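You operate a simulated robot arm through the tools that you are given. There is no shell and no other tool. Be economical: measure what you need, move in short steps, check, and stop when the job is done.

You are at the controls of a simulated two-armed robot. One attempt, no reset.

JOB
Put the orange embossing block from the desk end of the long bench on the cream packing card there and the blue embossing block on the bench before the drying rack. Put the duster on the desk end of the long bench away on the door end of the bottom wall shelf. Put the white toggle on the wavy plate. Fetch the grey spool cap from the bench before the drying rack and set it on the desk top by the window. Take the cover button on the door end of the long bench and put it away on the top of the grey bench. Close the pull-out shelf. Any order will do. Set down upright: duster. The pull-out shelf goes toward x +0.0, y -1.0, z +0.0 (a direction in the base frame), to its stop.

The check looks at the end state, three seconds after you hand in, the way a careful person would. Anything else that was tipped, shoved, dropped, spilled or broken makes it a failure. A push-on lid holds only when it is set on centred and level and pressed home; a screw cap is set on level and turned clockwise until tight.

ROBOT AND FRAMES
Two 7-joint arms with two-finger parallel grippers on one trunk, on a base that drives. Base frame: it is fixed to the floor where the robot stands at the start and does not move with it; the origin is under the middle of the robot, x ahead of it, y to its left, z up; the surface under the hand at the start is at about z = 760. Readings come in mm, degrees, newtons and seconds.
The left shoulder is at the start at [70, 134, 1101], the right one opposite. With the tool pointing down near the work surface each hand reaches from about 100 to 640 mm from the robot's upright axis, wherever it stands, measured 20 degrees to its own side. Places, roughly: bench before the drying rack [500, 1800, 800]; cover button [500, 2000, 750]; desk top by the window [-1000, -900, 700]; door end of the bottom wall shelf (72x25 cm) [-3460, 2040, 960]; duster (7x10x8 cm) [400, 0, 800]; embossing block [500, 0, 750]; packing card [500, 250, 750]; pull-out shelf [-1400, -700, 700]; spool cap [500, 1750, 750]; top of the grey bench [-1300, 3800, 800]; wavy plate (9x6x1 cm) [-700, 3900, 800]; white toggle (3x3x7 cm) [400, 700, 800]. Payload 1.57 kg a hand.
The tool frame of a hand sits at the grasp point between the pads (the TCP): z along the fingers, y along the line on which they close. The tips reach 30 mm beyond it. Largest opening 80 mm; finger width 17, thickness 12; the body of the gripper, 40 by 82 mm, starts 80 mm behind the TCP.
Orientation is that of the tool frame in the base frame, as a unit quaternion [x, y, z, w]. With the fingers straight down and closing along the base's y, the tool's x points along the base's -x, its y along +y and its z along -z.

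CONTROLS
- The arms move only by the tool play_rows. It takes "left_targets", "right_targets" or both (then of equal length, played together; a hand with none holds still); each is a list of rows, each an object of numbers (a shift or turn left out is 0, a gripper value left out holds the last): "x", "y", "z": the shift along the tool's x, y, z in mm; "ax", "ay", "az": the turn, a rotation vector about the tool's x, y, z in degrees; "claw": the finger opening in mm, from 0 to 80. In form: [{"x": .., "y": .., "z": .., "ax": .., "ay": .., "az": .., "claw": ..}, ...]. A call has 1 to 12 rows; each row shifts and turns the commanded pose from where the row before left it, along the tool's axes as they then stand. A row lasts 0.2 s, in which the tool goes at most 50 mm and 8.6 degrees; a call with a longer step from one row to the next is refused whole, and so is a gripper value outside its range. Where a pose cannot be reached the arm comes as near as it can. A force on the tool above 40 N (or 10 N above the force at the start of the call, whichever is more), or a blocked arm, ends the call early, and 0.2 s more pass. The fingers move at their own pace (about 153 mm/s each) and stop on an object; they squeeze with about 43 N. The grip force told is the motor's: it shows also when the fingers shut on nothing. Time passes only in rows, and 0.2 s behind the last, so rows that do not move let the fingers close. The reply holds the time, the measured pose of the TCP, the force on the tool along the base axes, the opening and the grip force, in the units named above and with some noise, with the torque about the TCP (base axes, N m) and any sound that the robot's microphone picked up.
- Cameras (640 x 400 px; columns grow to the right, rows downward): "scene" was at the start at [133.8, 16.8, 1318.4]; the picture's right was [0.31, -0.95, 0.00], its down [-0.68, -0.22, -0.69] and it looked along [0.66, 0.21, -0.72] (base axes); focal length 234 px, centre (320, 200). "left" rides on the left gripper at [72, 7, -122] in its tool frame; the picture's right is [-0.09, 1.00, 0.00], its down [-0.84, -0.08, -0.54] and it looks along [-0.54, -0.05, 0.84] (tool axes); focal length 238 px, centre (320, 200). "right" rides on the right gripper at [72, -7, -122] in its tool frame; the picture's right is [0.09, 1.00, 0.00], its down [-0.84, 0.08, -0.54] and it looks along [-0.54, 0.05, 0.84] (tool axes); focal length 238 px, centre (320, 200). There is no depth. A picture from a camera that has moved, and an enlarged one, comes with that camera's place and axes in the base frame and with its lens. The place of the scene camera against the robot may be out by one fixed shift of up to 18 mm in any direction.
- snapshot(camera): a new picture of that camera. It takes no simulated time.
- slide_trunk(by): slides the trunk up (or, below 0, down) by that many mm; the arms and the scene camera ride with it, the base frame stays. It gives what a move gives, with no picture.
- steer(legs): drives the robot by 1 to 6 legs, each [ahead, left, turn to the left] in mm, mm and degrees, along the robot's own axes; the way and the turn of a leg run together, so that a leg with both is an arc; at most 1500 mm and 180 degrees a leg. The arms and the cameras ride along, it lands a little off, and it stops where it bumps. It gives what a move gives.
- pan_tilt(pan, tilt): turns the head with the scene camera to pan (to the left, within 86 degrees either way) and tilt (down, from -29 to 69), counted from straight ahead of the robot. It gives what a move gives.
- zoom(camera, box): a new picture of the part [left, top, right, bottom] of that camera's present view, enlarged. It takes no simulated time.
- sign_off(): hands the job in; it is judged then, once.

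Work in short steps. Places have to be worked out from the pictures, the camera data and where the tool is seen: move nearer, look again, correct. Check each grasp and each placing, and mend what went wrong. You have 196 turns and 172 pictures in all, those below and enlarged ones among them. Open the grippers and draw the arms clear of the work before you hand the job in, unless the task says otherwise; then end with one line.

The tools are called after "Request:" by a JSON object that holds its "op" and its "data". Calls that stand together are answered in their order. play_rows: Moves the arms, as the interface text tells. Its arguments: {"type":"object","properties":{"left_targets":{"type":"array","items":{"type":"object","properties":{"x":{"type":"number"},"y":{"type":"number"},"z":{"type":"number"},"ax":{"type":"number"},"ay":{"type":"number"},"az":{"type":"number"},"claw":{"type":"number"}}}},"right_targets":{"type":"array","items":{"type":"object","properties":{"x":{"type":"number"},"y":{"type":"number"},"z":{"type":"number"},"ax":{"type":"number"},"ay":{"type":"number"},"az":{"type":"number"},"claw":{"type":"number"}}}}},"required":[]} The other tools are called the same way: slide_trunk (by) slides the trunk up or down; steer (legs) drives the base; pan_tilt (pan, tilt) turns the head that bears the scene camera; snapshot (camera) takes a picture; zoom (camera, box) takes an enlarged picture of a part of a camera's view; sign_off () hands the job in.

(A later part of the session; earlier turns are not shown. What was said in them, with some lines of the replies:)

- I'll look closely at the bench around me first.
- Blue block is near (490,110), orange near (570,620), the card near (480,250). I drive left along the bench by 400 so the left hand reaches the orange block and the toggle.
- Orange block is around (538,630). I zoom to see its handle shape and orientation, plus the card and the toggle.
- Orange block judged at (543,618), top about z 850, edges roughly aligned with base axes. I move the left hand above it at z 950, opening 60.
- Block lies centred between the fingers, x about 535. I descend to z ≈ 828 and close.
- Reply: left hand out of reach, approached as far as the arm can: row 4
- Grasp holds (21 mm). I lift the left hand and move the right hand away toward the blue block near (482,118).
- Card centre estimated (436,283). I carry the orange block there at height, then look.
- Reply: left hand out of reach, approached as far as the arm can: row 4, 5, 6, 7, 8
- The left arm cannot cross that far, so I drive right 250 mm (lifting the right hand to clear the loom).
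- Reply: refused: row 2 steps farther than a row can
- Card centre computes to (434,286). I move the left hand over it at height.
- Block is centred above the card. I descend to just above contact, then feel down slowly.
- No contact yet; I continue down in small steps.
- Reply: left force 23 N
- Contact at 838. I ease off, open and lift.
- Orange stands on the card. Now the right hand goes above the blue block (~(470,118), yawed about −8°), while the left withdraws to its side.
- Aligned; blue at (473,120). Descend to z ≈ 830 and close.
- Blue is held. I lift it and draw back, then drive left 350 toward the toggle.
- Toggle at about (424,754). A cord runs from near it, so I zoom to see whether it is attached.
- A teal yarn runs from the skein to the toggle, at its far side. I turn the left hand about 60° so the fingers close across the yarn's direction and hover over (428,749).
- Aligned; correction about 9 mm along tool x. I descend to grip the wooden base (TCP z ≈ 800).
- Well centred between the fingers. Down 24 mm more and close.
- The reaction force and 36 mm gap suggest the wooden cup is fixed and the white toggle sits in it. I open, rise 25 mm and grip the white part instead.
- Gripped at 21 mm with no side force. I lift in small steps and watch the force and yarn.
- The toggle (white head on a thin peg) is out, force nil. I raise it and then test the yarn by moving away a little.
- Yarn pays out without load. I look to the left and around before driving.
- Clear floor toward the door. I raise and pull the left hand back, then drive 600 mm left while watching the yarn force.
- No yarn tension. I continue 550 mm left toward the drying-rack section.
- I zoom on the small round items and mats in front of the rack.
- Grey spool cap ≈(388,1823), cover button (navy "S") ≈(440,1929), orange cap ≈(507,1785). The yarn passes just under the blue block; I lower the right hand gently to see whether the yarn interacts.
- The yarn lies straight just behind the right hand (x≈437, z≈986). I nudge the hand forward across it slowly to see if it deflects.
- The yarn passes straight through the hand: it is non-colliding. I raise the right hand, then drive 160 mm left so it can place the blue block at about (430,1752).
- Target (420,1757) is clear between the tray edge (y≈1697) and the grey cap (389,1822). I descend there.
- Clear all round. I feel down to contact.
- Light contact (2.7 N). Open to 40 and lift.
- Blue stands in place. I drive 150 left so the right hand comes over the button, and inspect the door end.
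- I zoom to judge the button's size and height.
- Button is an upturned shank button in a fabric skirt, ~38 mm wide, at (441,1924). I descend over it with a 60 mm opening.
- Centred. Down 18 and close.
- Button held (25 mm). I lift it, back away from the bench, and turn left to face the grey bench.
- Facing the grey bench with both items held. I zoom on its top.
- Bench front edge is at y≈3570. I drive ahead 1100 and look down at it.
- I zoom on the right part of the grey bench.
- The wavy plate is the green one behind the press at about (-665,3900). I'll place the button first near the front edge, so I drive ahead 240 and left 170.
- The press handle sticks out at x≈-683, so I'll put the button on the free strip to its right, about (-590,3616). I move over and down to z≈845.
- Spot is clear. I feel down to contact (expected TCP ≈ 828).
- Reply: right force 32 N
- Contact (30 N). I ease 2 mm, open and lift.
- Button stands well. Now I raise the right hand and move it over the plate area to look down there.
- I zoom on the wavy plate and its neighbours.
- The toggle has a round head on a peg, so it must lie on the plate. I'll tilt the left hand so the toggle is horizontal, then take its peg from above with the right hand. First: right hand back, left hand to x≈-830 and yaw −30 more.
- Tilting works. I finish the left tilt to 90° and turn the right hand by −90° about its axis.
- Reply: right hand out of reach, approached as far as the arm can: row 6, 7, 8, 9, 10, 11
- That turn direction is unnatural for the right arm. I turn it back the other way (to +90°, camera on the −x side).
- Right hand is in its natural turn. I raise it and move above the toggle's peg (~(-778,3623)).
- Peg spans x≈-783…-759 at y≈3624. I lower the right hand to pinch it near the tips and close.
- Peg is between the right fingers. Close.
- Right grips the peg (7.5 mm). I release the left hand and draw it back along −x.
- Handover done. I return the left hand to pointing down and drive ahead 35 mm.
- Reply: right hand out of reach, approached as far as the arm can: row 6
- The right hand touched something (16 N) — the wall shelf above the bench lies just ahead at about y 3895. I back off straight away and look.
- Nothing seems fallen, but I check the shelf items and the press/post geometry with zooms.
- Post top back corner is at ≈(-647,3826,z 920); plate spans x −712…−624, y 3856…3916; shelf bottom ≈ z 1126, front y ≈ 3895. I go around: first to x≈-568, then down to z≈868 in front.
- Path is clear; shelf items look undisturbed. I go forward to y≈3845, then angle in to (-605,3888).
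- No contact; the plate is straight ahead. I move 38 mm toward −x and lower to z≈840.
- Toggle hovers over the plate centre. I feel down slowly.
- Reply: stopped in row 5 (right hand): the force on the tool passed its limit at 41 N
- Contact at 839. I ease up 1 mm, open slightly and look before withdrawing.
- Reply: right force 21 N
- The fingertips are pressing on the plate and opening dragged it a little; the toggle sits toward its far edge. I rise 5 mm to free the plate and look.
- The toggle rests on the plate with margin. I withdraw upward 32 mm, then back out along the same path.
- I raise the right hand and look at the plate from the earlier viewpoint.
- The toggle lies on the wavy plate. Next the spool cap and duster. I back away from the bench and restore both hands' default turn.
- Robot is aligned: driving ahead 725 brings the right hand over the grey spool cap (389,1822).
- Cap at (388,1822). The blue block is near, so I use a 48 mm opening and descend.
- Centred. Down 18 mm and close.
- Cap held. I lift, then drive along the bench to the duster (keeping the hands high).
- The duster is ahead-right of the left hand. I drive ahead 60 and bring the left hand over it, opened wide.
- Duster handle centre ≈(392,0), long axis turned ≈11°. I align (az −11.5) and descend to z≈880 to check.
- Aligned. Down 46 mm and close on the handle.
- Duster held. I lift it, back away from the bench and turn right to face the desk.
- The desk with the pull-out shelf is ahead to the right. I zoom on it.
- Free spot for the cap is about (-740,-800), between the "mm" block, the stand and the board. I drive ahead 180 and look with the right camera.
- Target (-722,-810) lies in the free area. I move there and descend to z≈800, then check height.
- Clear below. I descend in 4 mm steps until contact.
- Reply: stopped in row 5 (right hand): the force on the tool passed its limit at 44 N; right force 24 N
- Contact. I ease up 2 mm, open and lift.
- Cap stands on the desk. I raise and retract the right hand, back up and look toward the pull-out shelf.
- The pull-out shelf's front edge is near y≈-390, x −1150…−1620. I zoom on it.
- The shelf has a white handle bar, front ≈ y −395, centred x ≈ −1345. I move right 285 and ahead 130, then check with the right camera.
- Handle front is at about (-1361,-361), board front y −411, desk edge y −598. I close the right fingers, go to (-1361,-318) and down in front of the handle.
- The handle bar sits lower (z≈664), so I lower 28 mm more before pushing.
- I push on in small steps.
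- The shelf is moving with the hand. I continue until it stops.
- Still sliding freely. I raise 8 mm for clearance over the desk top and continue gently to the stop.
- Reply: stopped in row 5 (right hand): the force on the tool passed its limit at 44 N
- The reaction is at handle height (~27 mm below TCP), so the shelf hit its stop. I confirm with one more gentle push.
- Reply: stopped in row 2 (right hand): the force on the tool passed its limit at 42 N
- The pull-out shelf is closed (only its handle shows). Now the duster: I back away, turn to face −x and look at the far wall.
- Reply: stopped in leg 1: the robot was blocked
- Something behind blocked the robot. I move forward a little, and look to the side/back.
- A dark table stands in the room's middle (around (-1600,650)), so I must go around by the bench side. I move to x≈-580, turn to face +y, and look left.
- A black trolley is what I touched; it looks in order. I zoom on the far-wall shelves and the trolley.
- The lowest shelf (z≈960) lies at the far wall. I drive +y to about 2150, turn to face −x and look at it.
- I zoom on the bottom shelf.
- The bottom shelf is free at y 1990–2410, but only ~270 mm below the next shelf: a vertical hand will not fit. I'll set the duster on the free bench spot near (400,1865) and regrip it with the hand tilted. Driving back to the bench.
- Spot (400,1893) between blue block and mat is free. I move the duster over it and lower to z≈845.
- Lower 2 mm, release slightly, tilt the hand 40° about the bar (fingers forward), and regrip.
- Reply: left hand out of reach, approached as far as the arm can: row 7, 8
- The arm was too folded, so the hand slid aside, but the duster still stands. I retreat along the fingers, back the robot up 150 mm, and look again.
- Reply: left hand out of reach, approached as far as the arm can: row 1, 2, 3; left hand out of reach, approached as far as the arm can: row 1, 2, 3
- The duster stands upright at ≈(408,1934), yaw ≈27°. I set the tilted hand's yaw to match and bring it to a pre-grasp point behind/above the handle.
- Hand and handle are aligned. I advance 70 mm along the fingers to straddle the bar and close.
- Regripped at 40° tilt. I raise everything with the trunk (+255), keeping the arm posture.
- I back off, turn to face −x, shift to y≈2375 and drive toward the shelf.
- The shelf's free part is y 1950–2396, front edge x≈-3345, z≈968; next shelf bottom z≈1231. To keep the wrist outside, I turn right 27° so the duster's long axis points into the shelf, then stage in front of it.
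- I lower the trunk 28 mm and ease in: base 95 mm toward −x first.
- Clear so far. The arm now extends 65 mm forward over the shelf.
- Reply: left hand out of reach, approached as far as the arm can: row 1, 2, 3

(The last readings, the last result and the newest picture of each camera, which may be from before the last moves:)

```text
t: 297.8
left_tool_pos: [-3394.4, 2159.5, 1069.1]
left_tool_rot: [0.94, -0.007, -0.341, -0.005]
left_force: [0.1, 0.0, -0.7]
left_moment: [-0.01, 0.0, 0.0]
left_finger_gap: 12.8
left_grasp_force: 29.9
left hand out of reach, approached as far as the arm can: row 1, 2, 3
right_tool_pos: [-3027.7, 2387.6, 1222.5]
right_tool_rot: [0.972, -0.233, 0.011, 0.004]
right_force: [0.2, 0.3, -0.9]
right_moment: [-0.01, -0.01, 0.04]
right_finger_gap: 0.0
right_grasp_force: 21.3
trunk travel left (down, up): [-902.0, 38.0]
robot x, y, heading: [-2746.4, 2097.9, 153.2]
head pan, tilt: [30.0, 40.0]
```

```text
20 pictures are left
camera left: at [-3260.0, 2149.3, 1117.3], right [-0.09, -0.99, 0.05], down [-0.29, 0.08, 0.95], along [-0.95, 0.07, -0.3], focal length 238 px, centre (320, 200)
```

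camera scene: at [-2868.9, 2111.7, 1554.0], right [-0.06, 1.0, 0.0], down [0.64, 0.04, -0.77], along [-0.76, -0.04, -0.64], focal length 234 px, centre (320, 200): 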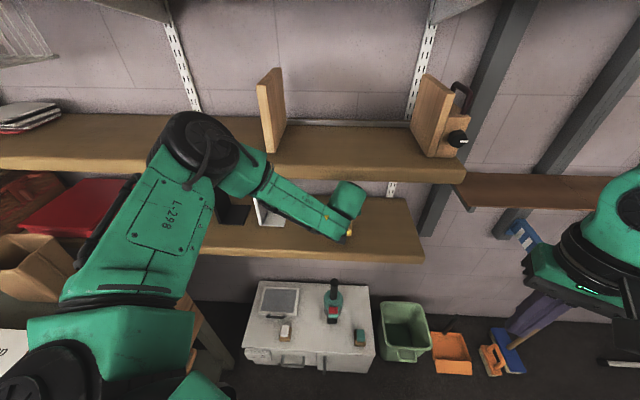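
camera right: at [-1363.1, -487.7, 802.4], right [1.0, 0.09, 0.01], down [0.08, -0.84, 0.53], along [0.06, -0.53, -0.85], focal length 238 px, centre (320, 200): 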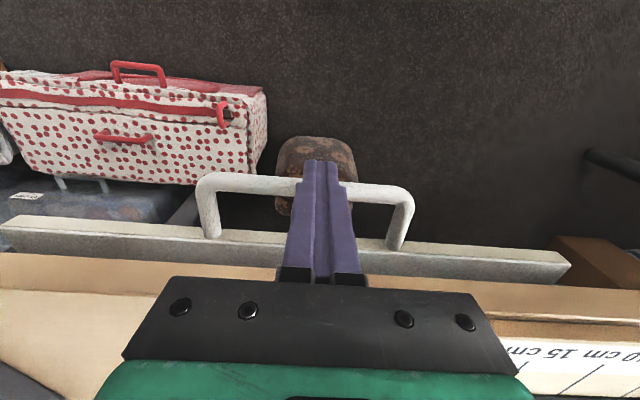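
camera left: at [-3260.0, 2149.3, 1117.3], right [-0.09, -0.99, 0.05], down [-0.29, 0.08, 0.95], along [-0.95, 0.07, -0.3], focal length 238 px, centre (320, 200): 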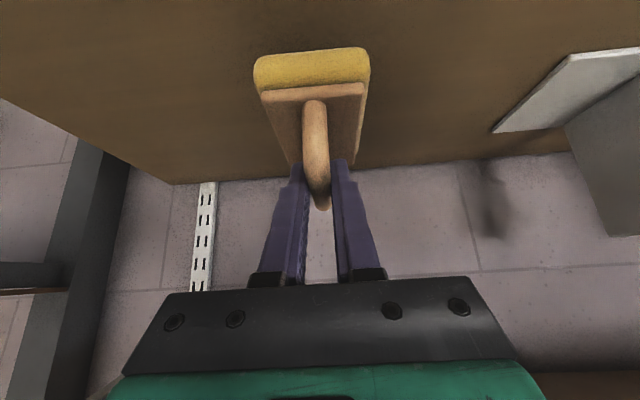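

Duster is over the shelf. I lower with the trunk 24 mm, then in small steps.

Request:
{"op": "slide_trunk", "data": {"by": -24}}

Request:
{"op": "snapshot", "data": {"camera": "left"}}

```text
t: 298.5
left_tool_pos: [-3394.3, 2159.6, 1046.1]
left_tool_rot: [0.94, -0.009, -0.341, -0.005]
left_force: [-0.1, 0.4, -0.6]
left_moment: [0.03, -0.03, 0.0]
left_finger_gap: 12.9
left_grasp_force: 29.8
right_tool_pos: [-3026.7, 2387.6, 1197.4]
right_tool_rot: [0.973, -0.232, 0.01, 0.004]
right_force: [0.1, 0.1, 0.0]
right_moment: [0.01, 0.01, 0.0]
right_finger_gap: 0.0
right_grasp_force: 21.1
trunk travel left (down, up): [-878.0, 62.0]
robot x, y, heading: [-2746.6, 2106.1, 153.2]
head pan, tilt: [30.0, 40.0]
```

```text
19 pictures are left
camera left: at [-3259.3, 2149.6, 1093.5], right [-0.09, -0.99, 0.05], down [-0.29, 0.08, 0.95], along [-0.95, 0.07, -0.3], focal length 238 px, centre (320, 200)
```

left: 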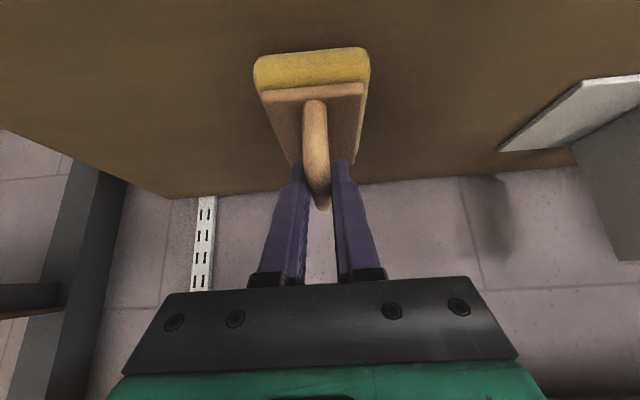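

Request:
{"op": "slide_trunk", "data": {"by": -7}}

Request:
{"op": "slide_trunk", "data": {"by": -4}}

```text
t: 299.0
left_tool_pos: [-3394.9, 2160.2, 1040.4]
left_tool_rot: [0.94, -0.008, -0.342, -0.005]
left_force: [-1.4, -1.7, 6.7]
left_moment: [0.06, -0.17, -0.04]
left_finger_gap: 13.0
left_grasp_force: 29.2
right_tool_pos: [-3027.1, 2386.6, 1190.9]
right_tool_rot: [0.973, -0.231, 0.01, 0.004]
right_force: [0.2, 0.5, 0.3]
right_moment: [0.0, 0.01, 0.02]
right_finger_gap: 0.0
right_grasp_force: 21.0
trunk travel left (down, up): [-871.0, 69.0]
robot x, y, heading: [-2745.6, 2101.0, 153.3]
head pan, tilt: [30.0, 40.0]
```

```text
t: 299.6
left_tool_pos: [-3393.0, 2159.6, 1040.0]
left_tool_rot: [0.938, -0.007, -0.347, -0.006]
left_force: [-7.2, -1.8, 25.3]
left_moment: [-0.03, -0.46, -0.1]
left_finger_gap: 12.6
left_grasp_force: 29.8
right_tool_pos: [-3024.4, 2387.3, 1187.9]
right_tool_rot: [0.972, -0.233, 0.009, 0.004]
right_force: [0.3, -0.1, 1.1]
right_moment: [0.01, -0.04, 0.0]
right_finger_gap: 0.1
right_grasp_force: 21.0
trunk travel left (down, up): [-867.0, 73.0]
robot x, y, heading: [-2741.7, 2106.3, 153.2]
head pan, tilt: [30.0, 40.0]
```

Contact (25 N). I ease 3 mm, open, and withdraw straight back horizontally with the fingers straddling the handle.

Request:
{"op": "slide_trunk", "data": {"by": 3}}

Request:
{"op": "play_rows", "data": {"left_targets": [{"claw": 38}, {}, {}]}}

Request:
{"op": "snapshot", "data": {"camera": "left"}}

```text
t: 300.1
left_tool_pos: [-3392.7, 2160.9, 1040.6]
left_tool_rot: [0.939, -0.008, -0.344, -0.006]
left_force: [-10.0, -1.4, 21.9]
left_moment: [0.0, 0.12, -0.04]
left_finger_gap: 13.0
left_grasp_force: 29.4
right_tool_pos: [-3024.7, 2388.3, 1190.1]
right_tool_rot: [0.972, -0.233, 0.011, 0.005]
right_force: [-0.4, 0.6, 0.1]
right_moment: [-0.02, -0.03, -0.02]
right_finger_gap: 0.0
right_grasp_force: 21.2
trunk travel left (down, up): [-870.0, 70.0]
robot x, y, heading: [-2746.7, 2102.7, 153.3]
head pan, tilt: [30.0, 40.0]
```

```text
t: 300.9
left_tool_pos: [-3392.3, 2160.0, 1037.1]
left_tool_rot: [0.94, -0.007, -0.342, -0.005]
left_force: [0.0, 0.2, -0.4]
left_moment: [0.01, 0.0, -0.01]
left_finger_gap: 37.9
left_grasp_force: 0.1
right_tool_pos: [-3027.6, 2387.1, 1189.2]
right_tool_rot: [0.973, -0.233, 0.011, 0.004]
right_force: [-0.4, 0.3, -1.1]
right_moment: [-0.01, -0.01, -0.01]
right_finger_gap: 0.0
right_grasp_force: 21.0
trunk travel left (down, up): [-870.0, 70.0]
robot x, y, heading: [-2747.3, 2102.7, 153.1]
head pan, tilt: [30.0, 40.0]
```

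```text
18 pictures are left
camera left: at [-3258.9, 2149.4, 1085.4], right [-0.09, -0.99, 0.05], down [-0.29, 0.08, 0.95], along [-0.95, 0.07, -0.3], focal length 238 px, centre (320, 200)
```

left: 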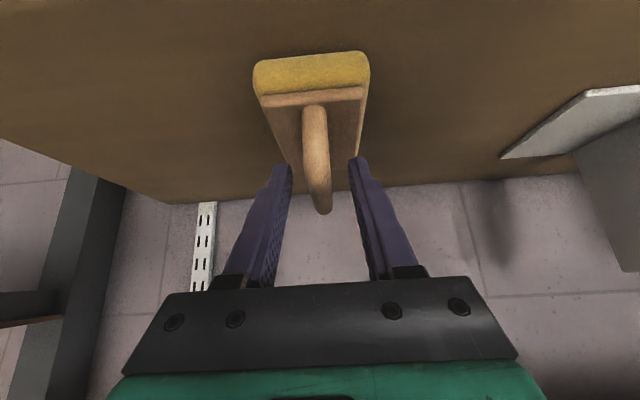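

Released and upright. I withdraw the arm horizontally 66 mm, then back the base away.

Request:
{"op": "play_rows", "data": {"left_targets": [{"x": 17, "z": -14}, {"x": 17, "z": -14}, {"x": 17, "z": -14}, {}]}}

Request:
{"op": "steer", "data": {"legs": [[-180, -90, 0]]}}

Request:
{"op": "snapshot", "data": {"camera": "scene"}}

Request:
{"op": "snapshot", "data": {"camera": "left"}}

```text
t: 301.9
left_tool_pos: [-3326.9, 2157.8, 1036.3]
left_tool_rot: [0.94, -0.008, -0.342, -0.005]
left_force: [0.4, -0.4, 0.3]
left_moment: [0.0, -0.02, -0.02]
left_finger_gap: 38.0
left_grasp_force: 0.0
right_tool_pos: [-3027.5, 2387.4, 1189.5]
right_tool_rot: [0.972, -0.233, 0.011, 0.004]
right_force: [1.0, 0.3, -0.5]
right_moment: [-0.02, 0.0, -0.01]
right_finger_gap: 0.0
right_grasp_force: 21.2
trunk travel left (down, up): [-870.0, 70.0]
robot x, y, heading: [-2746.9, 2099.2, 153.5]
head pan, tilt: [30.0, 40.0]
```

```text
t: 303.5
left_tool_pos: [-3128.8, 2158.6, 1035.2]
left_tool_rot: [0.94, -0.01, -0.34, -0.005]
left_force: [0.2, -0.2, -0.2]
left_moment: [0.01, -0.01, -0.02]
left_finger_gap: 37.9
left_grasp_force: 0.0
right_tool_pos: [-2829.0, 2387.9, 1190.1]
right_tool_rot: [0.972, -0.234, 0.011, 0.003]
right_force: [0.7, -0.1, 0.1]
right_moment: [0.0, -0.04, 0.01]
right_finger_gap: 0.0
right_grasp_force: 21.5
trunk travel left (down, up): [-870.0, 70.0]
robot x, y, heading: [-2548.2, 2100.0, 153.0]
head pan, tilt: [30.0, 40.0]
```

```text
17 pictures are left
camera scene: at [-2671.7, 2110.9, 1521.7], right [-0.05, 1.0, 0.0], down [0.64, 0.03, -0.76], along [-0.76, -0.04, -0.65], focal length 234 px, centre (320, 200)
```

scene: 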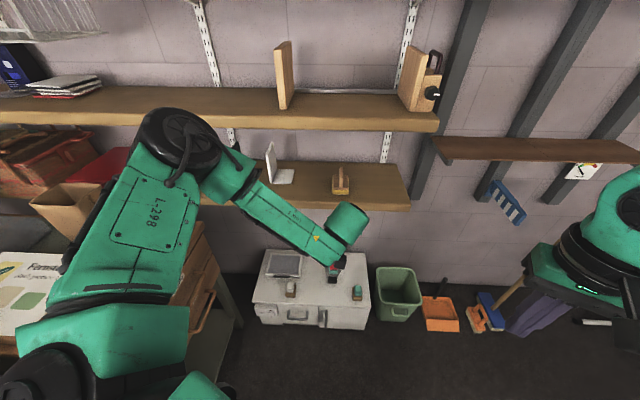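

```text
16 pictures are left
camera left: at [-2995.4, 2147.4, 1083.0], right [-0.09, -0.99, 0.05], down [-0.29, 0.08, 0.95], along [-0.95, 0.07, -0.3], focal length 238 px, centre (320, 200)
```

left: 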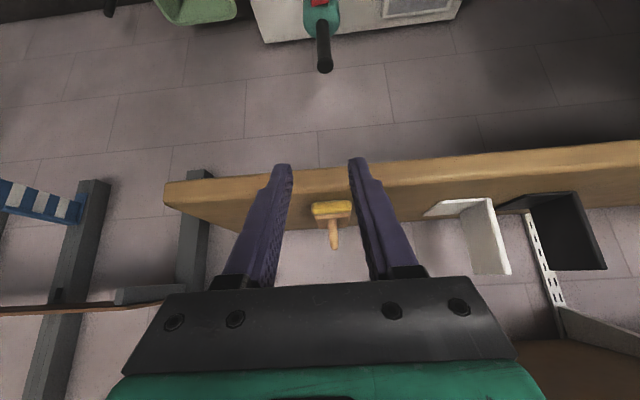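

The duster stands upright on the shelf. I open the right gripper and back a little farther so both arms are clear.

Request:
{"op": "steer", "data": {"legs": [[-150, -60, 0]]}}

Request:
{"op": "play_rows", "data": {"left_targets": [{"claw": 80}, {}, {}], "right_targets": [{"claw": 80}, {}, {}]}}

Request:
{"op": "pan_tilt", "data": {"pan": -45, "tilt": 20}}

Request:
{"op": "snapshot", "data": {"camera": "scene"}}

```text
t: 304.9
left_tool_pos: [-2967.7, 2144.3, 1036.4]
left_tool_rot: [0.94, -0.01, -0.341, -0.005]
left_force: [0.7, -0.2, -0.2]
left_moment: [0.04, -0.02, -0.05]
left_finger_gap: 37.9
left_grasp_force: 0.0
right_tool_pos: [-2667.0, 2372.5, 1188.3]
right_tool_rot: [0.972, -0.234, 0.012, 0.003]
right_force: [-0.3, -0.7, 0.5]
right_moment: [-0.04, 0.02, 0.01]
right_finger_gap: 0.0
right_grasp_force: 21.0
trunk travel left (down, up): [-870.0, 70.0]
robot x, y, heading: [-2383.0, 2088.0, 153.1]
head pan, tilt: [30.0, 40.0]
```

```text
t: 305.7
left_tool_pos: [-2965.6, 2143.8, 1037.1]
left_tool_rot: [0.939, -0.01, -0.343, -0.006]
left_force: [0.1, -0.2, -0.4]
left_moment: [0.0, -0.01, -0.02]
left_finger_gap: 80.1
left_grasp_force: 0.0
right_tool_pos: [-2664.5, 2372.7, 1189.9]
right_tool_rot: [0.972, -0.234, 0.01, 0.004]
right_force: [0.1, -0.2, 0.5]
right_moment: [-0.02, 0.0, -0.01]
right_finger_gap: 80.0
right_grasp_force: 0.0
trunk travel left (down, up): [-870.0, 70.0]
robot x, y, heading: [-2385.9, 2086.2, 152.8]
head pan, tilt: [30.0, 40.0]
```

```text
t: 307.2
left_tool_pos: [-2965.7, 2143.8, 1036.4]
left_tool_rot: [0.94, -0.01, -0.342, -0.006]
left_force: [-0.2, 0.2, -0.4]
left_moment: [0.0, 0.02, 0.0]
left_finger_gap: 80.0
left_grasp_force: 0.1
right_tool_pos: [-2664.3, 2371.7, 1189.3]
right_tool_rot: [0.972, -0.234, 0.01, 0.004]
right_force: [0.5, 0.3, 0.4]
right_moment: [0.0, 0.01, 0.01]
right_finger_gap: 79.9
right_grasp_force: 0.0
trunk travel left (down, up): [-870.0, 70.0]
robot x, y, heading: [-2383.8, 2085.9, 153.2]
head pan, tilt: [-45.0, 20.0]
```

```text
15 pictures are left
camera scene: at [-2449.8, 2189.2, 1553.5], right [0.95, 0.31, 0.0], down [0.11, -0.33, -0.94], along [-0.29, 0.89, -0.34], focal length 234 px, centre (320, 200)
```

scene: 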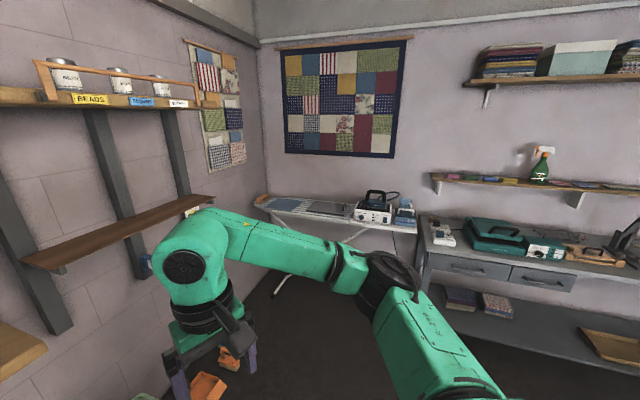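

I turn to check the wavy plate once more from here.

Request:
{"op": "steer", "data": {"legs": [[0, 0, -60]]}}

Request:
{"op": "pan_tilt", "data": {"pan": -48, "tilt": 20}}

Request:
{"op": "zoom", "data": {"camera": "scene", "box": [250, 150, 410, 250]}}

```text
t: 310.2
left_tool_pos: [-2626.5, 2618.4, 1036.4]
left_tool_rot: [0.809, -0.478, -0.293, -0.175]
left_force: [0.5, 0.0, -0.6]
left_moment: [0.0, -0.01, 0.02]
left_finger_gap: 80.3
left_grasp_force: 0.0
right_tool_pos: [-2276.5, 2474.0, 1190.4]
right_tool_rot: [0.725, -0.689, 0.007, 0.01]
right_force: [0.3, 0.0, -0.5]
right_moment: [0.04, -0.03, 0.01]
right_finger_gap: 80.0
right_grasp_force: 0.1
trunk travel left (down, up): [-870.0, 70.0]
robot x, y, heading: [-2388.0, 2089.1, 93.2]
head pan, tilt: [-45.0, 20.0]
```

```text
t: 310.8
left_tool_pos: [-2625.7, 2617.6, 1036.1]
left_tool_rot: [0.809, -0.477, -0.293, -0.176]
left_force: [0.0, 0.5, 0.0]
left_moment: [0.03, -0.01, 0.01]
left_finger_gap: 79.9
left_grasp_force: 0.0
right_tool_pos: [-2277.4, 2472.4, 1190.4]
right_tool_rot: [0.726, -0.688, 0.007, 0.009]
right_force: [-0.4, 0.4, -0.8]
right_moment: [0.03, 0.01, 0.02]
right_finger_gap: 80.0
right_grasp_force: 0.1
trunk travel left (down, up): [-870.0, 70.0]
robot x, y, heading: [-2379.1, 2085.2, 93.4]
head pan, tilt: [-48.0, 20.0]
```

```text
4.00 times, centred on (330, 200) of scene
camera zoom: at [-2313.3, 2194.0, 1553.5], right [0.71, -0.71, 0.0], down [-0.24, -0.24, -0.94], along [0.66, 0.67, -0.34], focal length 938 px, centre (280, 200)
```

zoom: 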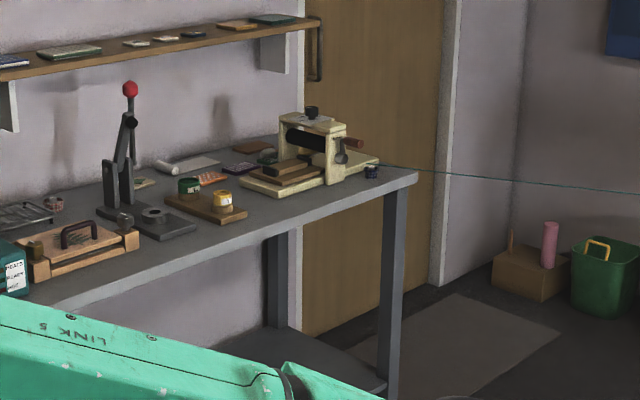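

Request:
{"op": "zoom", "data": {"camera": "scene", "box": [300, 174, 348, 204]}}

```text
13.33 times, centred on (324, 189) of scene
camera zoom: at [-2313.3, 2194.0, 1553.5], right [0.71, -0.71, 0.0], down [-0.24, -0.24, -0.94], along [0.66, 0.67, -0.34], focal length 3126 px, centre (267, 347)
```

zoom: 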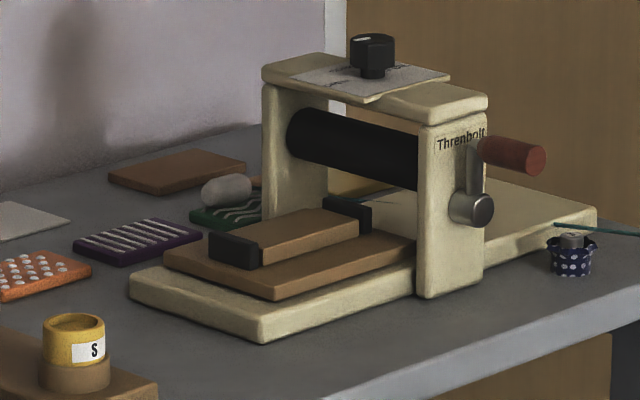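

The toggle lies on the wavy plate and the button stands on the grey bench. Every other item was in place when I last looked, and both hands are open and clear, so I hand in.

Request:
{"op": "sign_off", "data": {}}

```text
The job is handed in.
```

I finished every part of the job and handed it in, with two slips: opening the fingers over the wavy plate dragged it about 1 cm, and the robot backed into the black trolley and stopped, though nothing on it looked disturbed.
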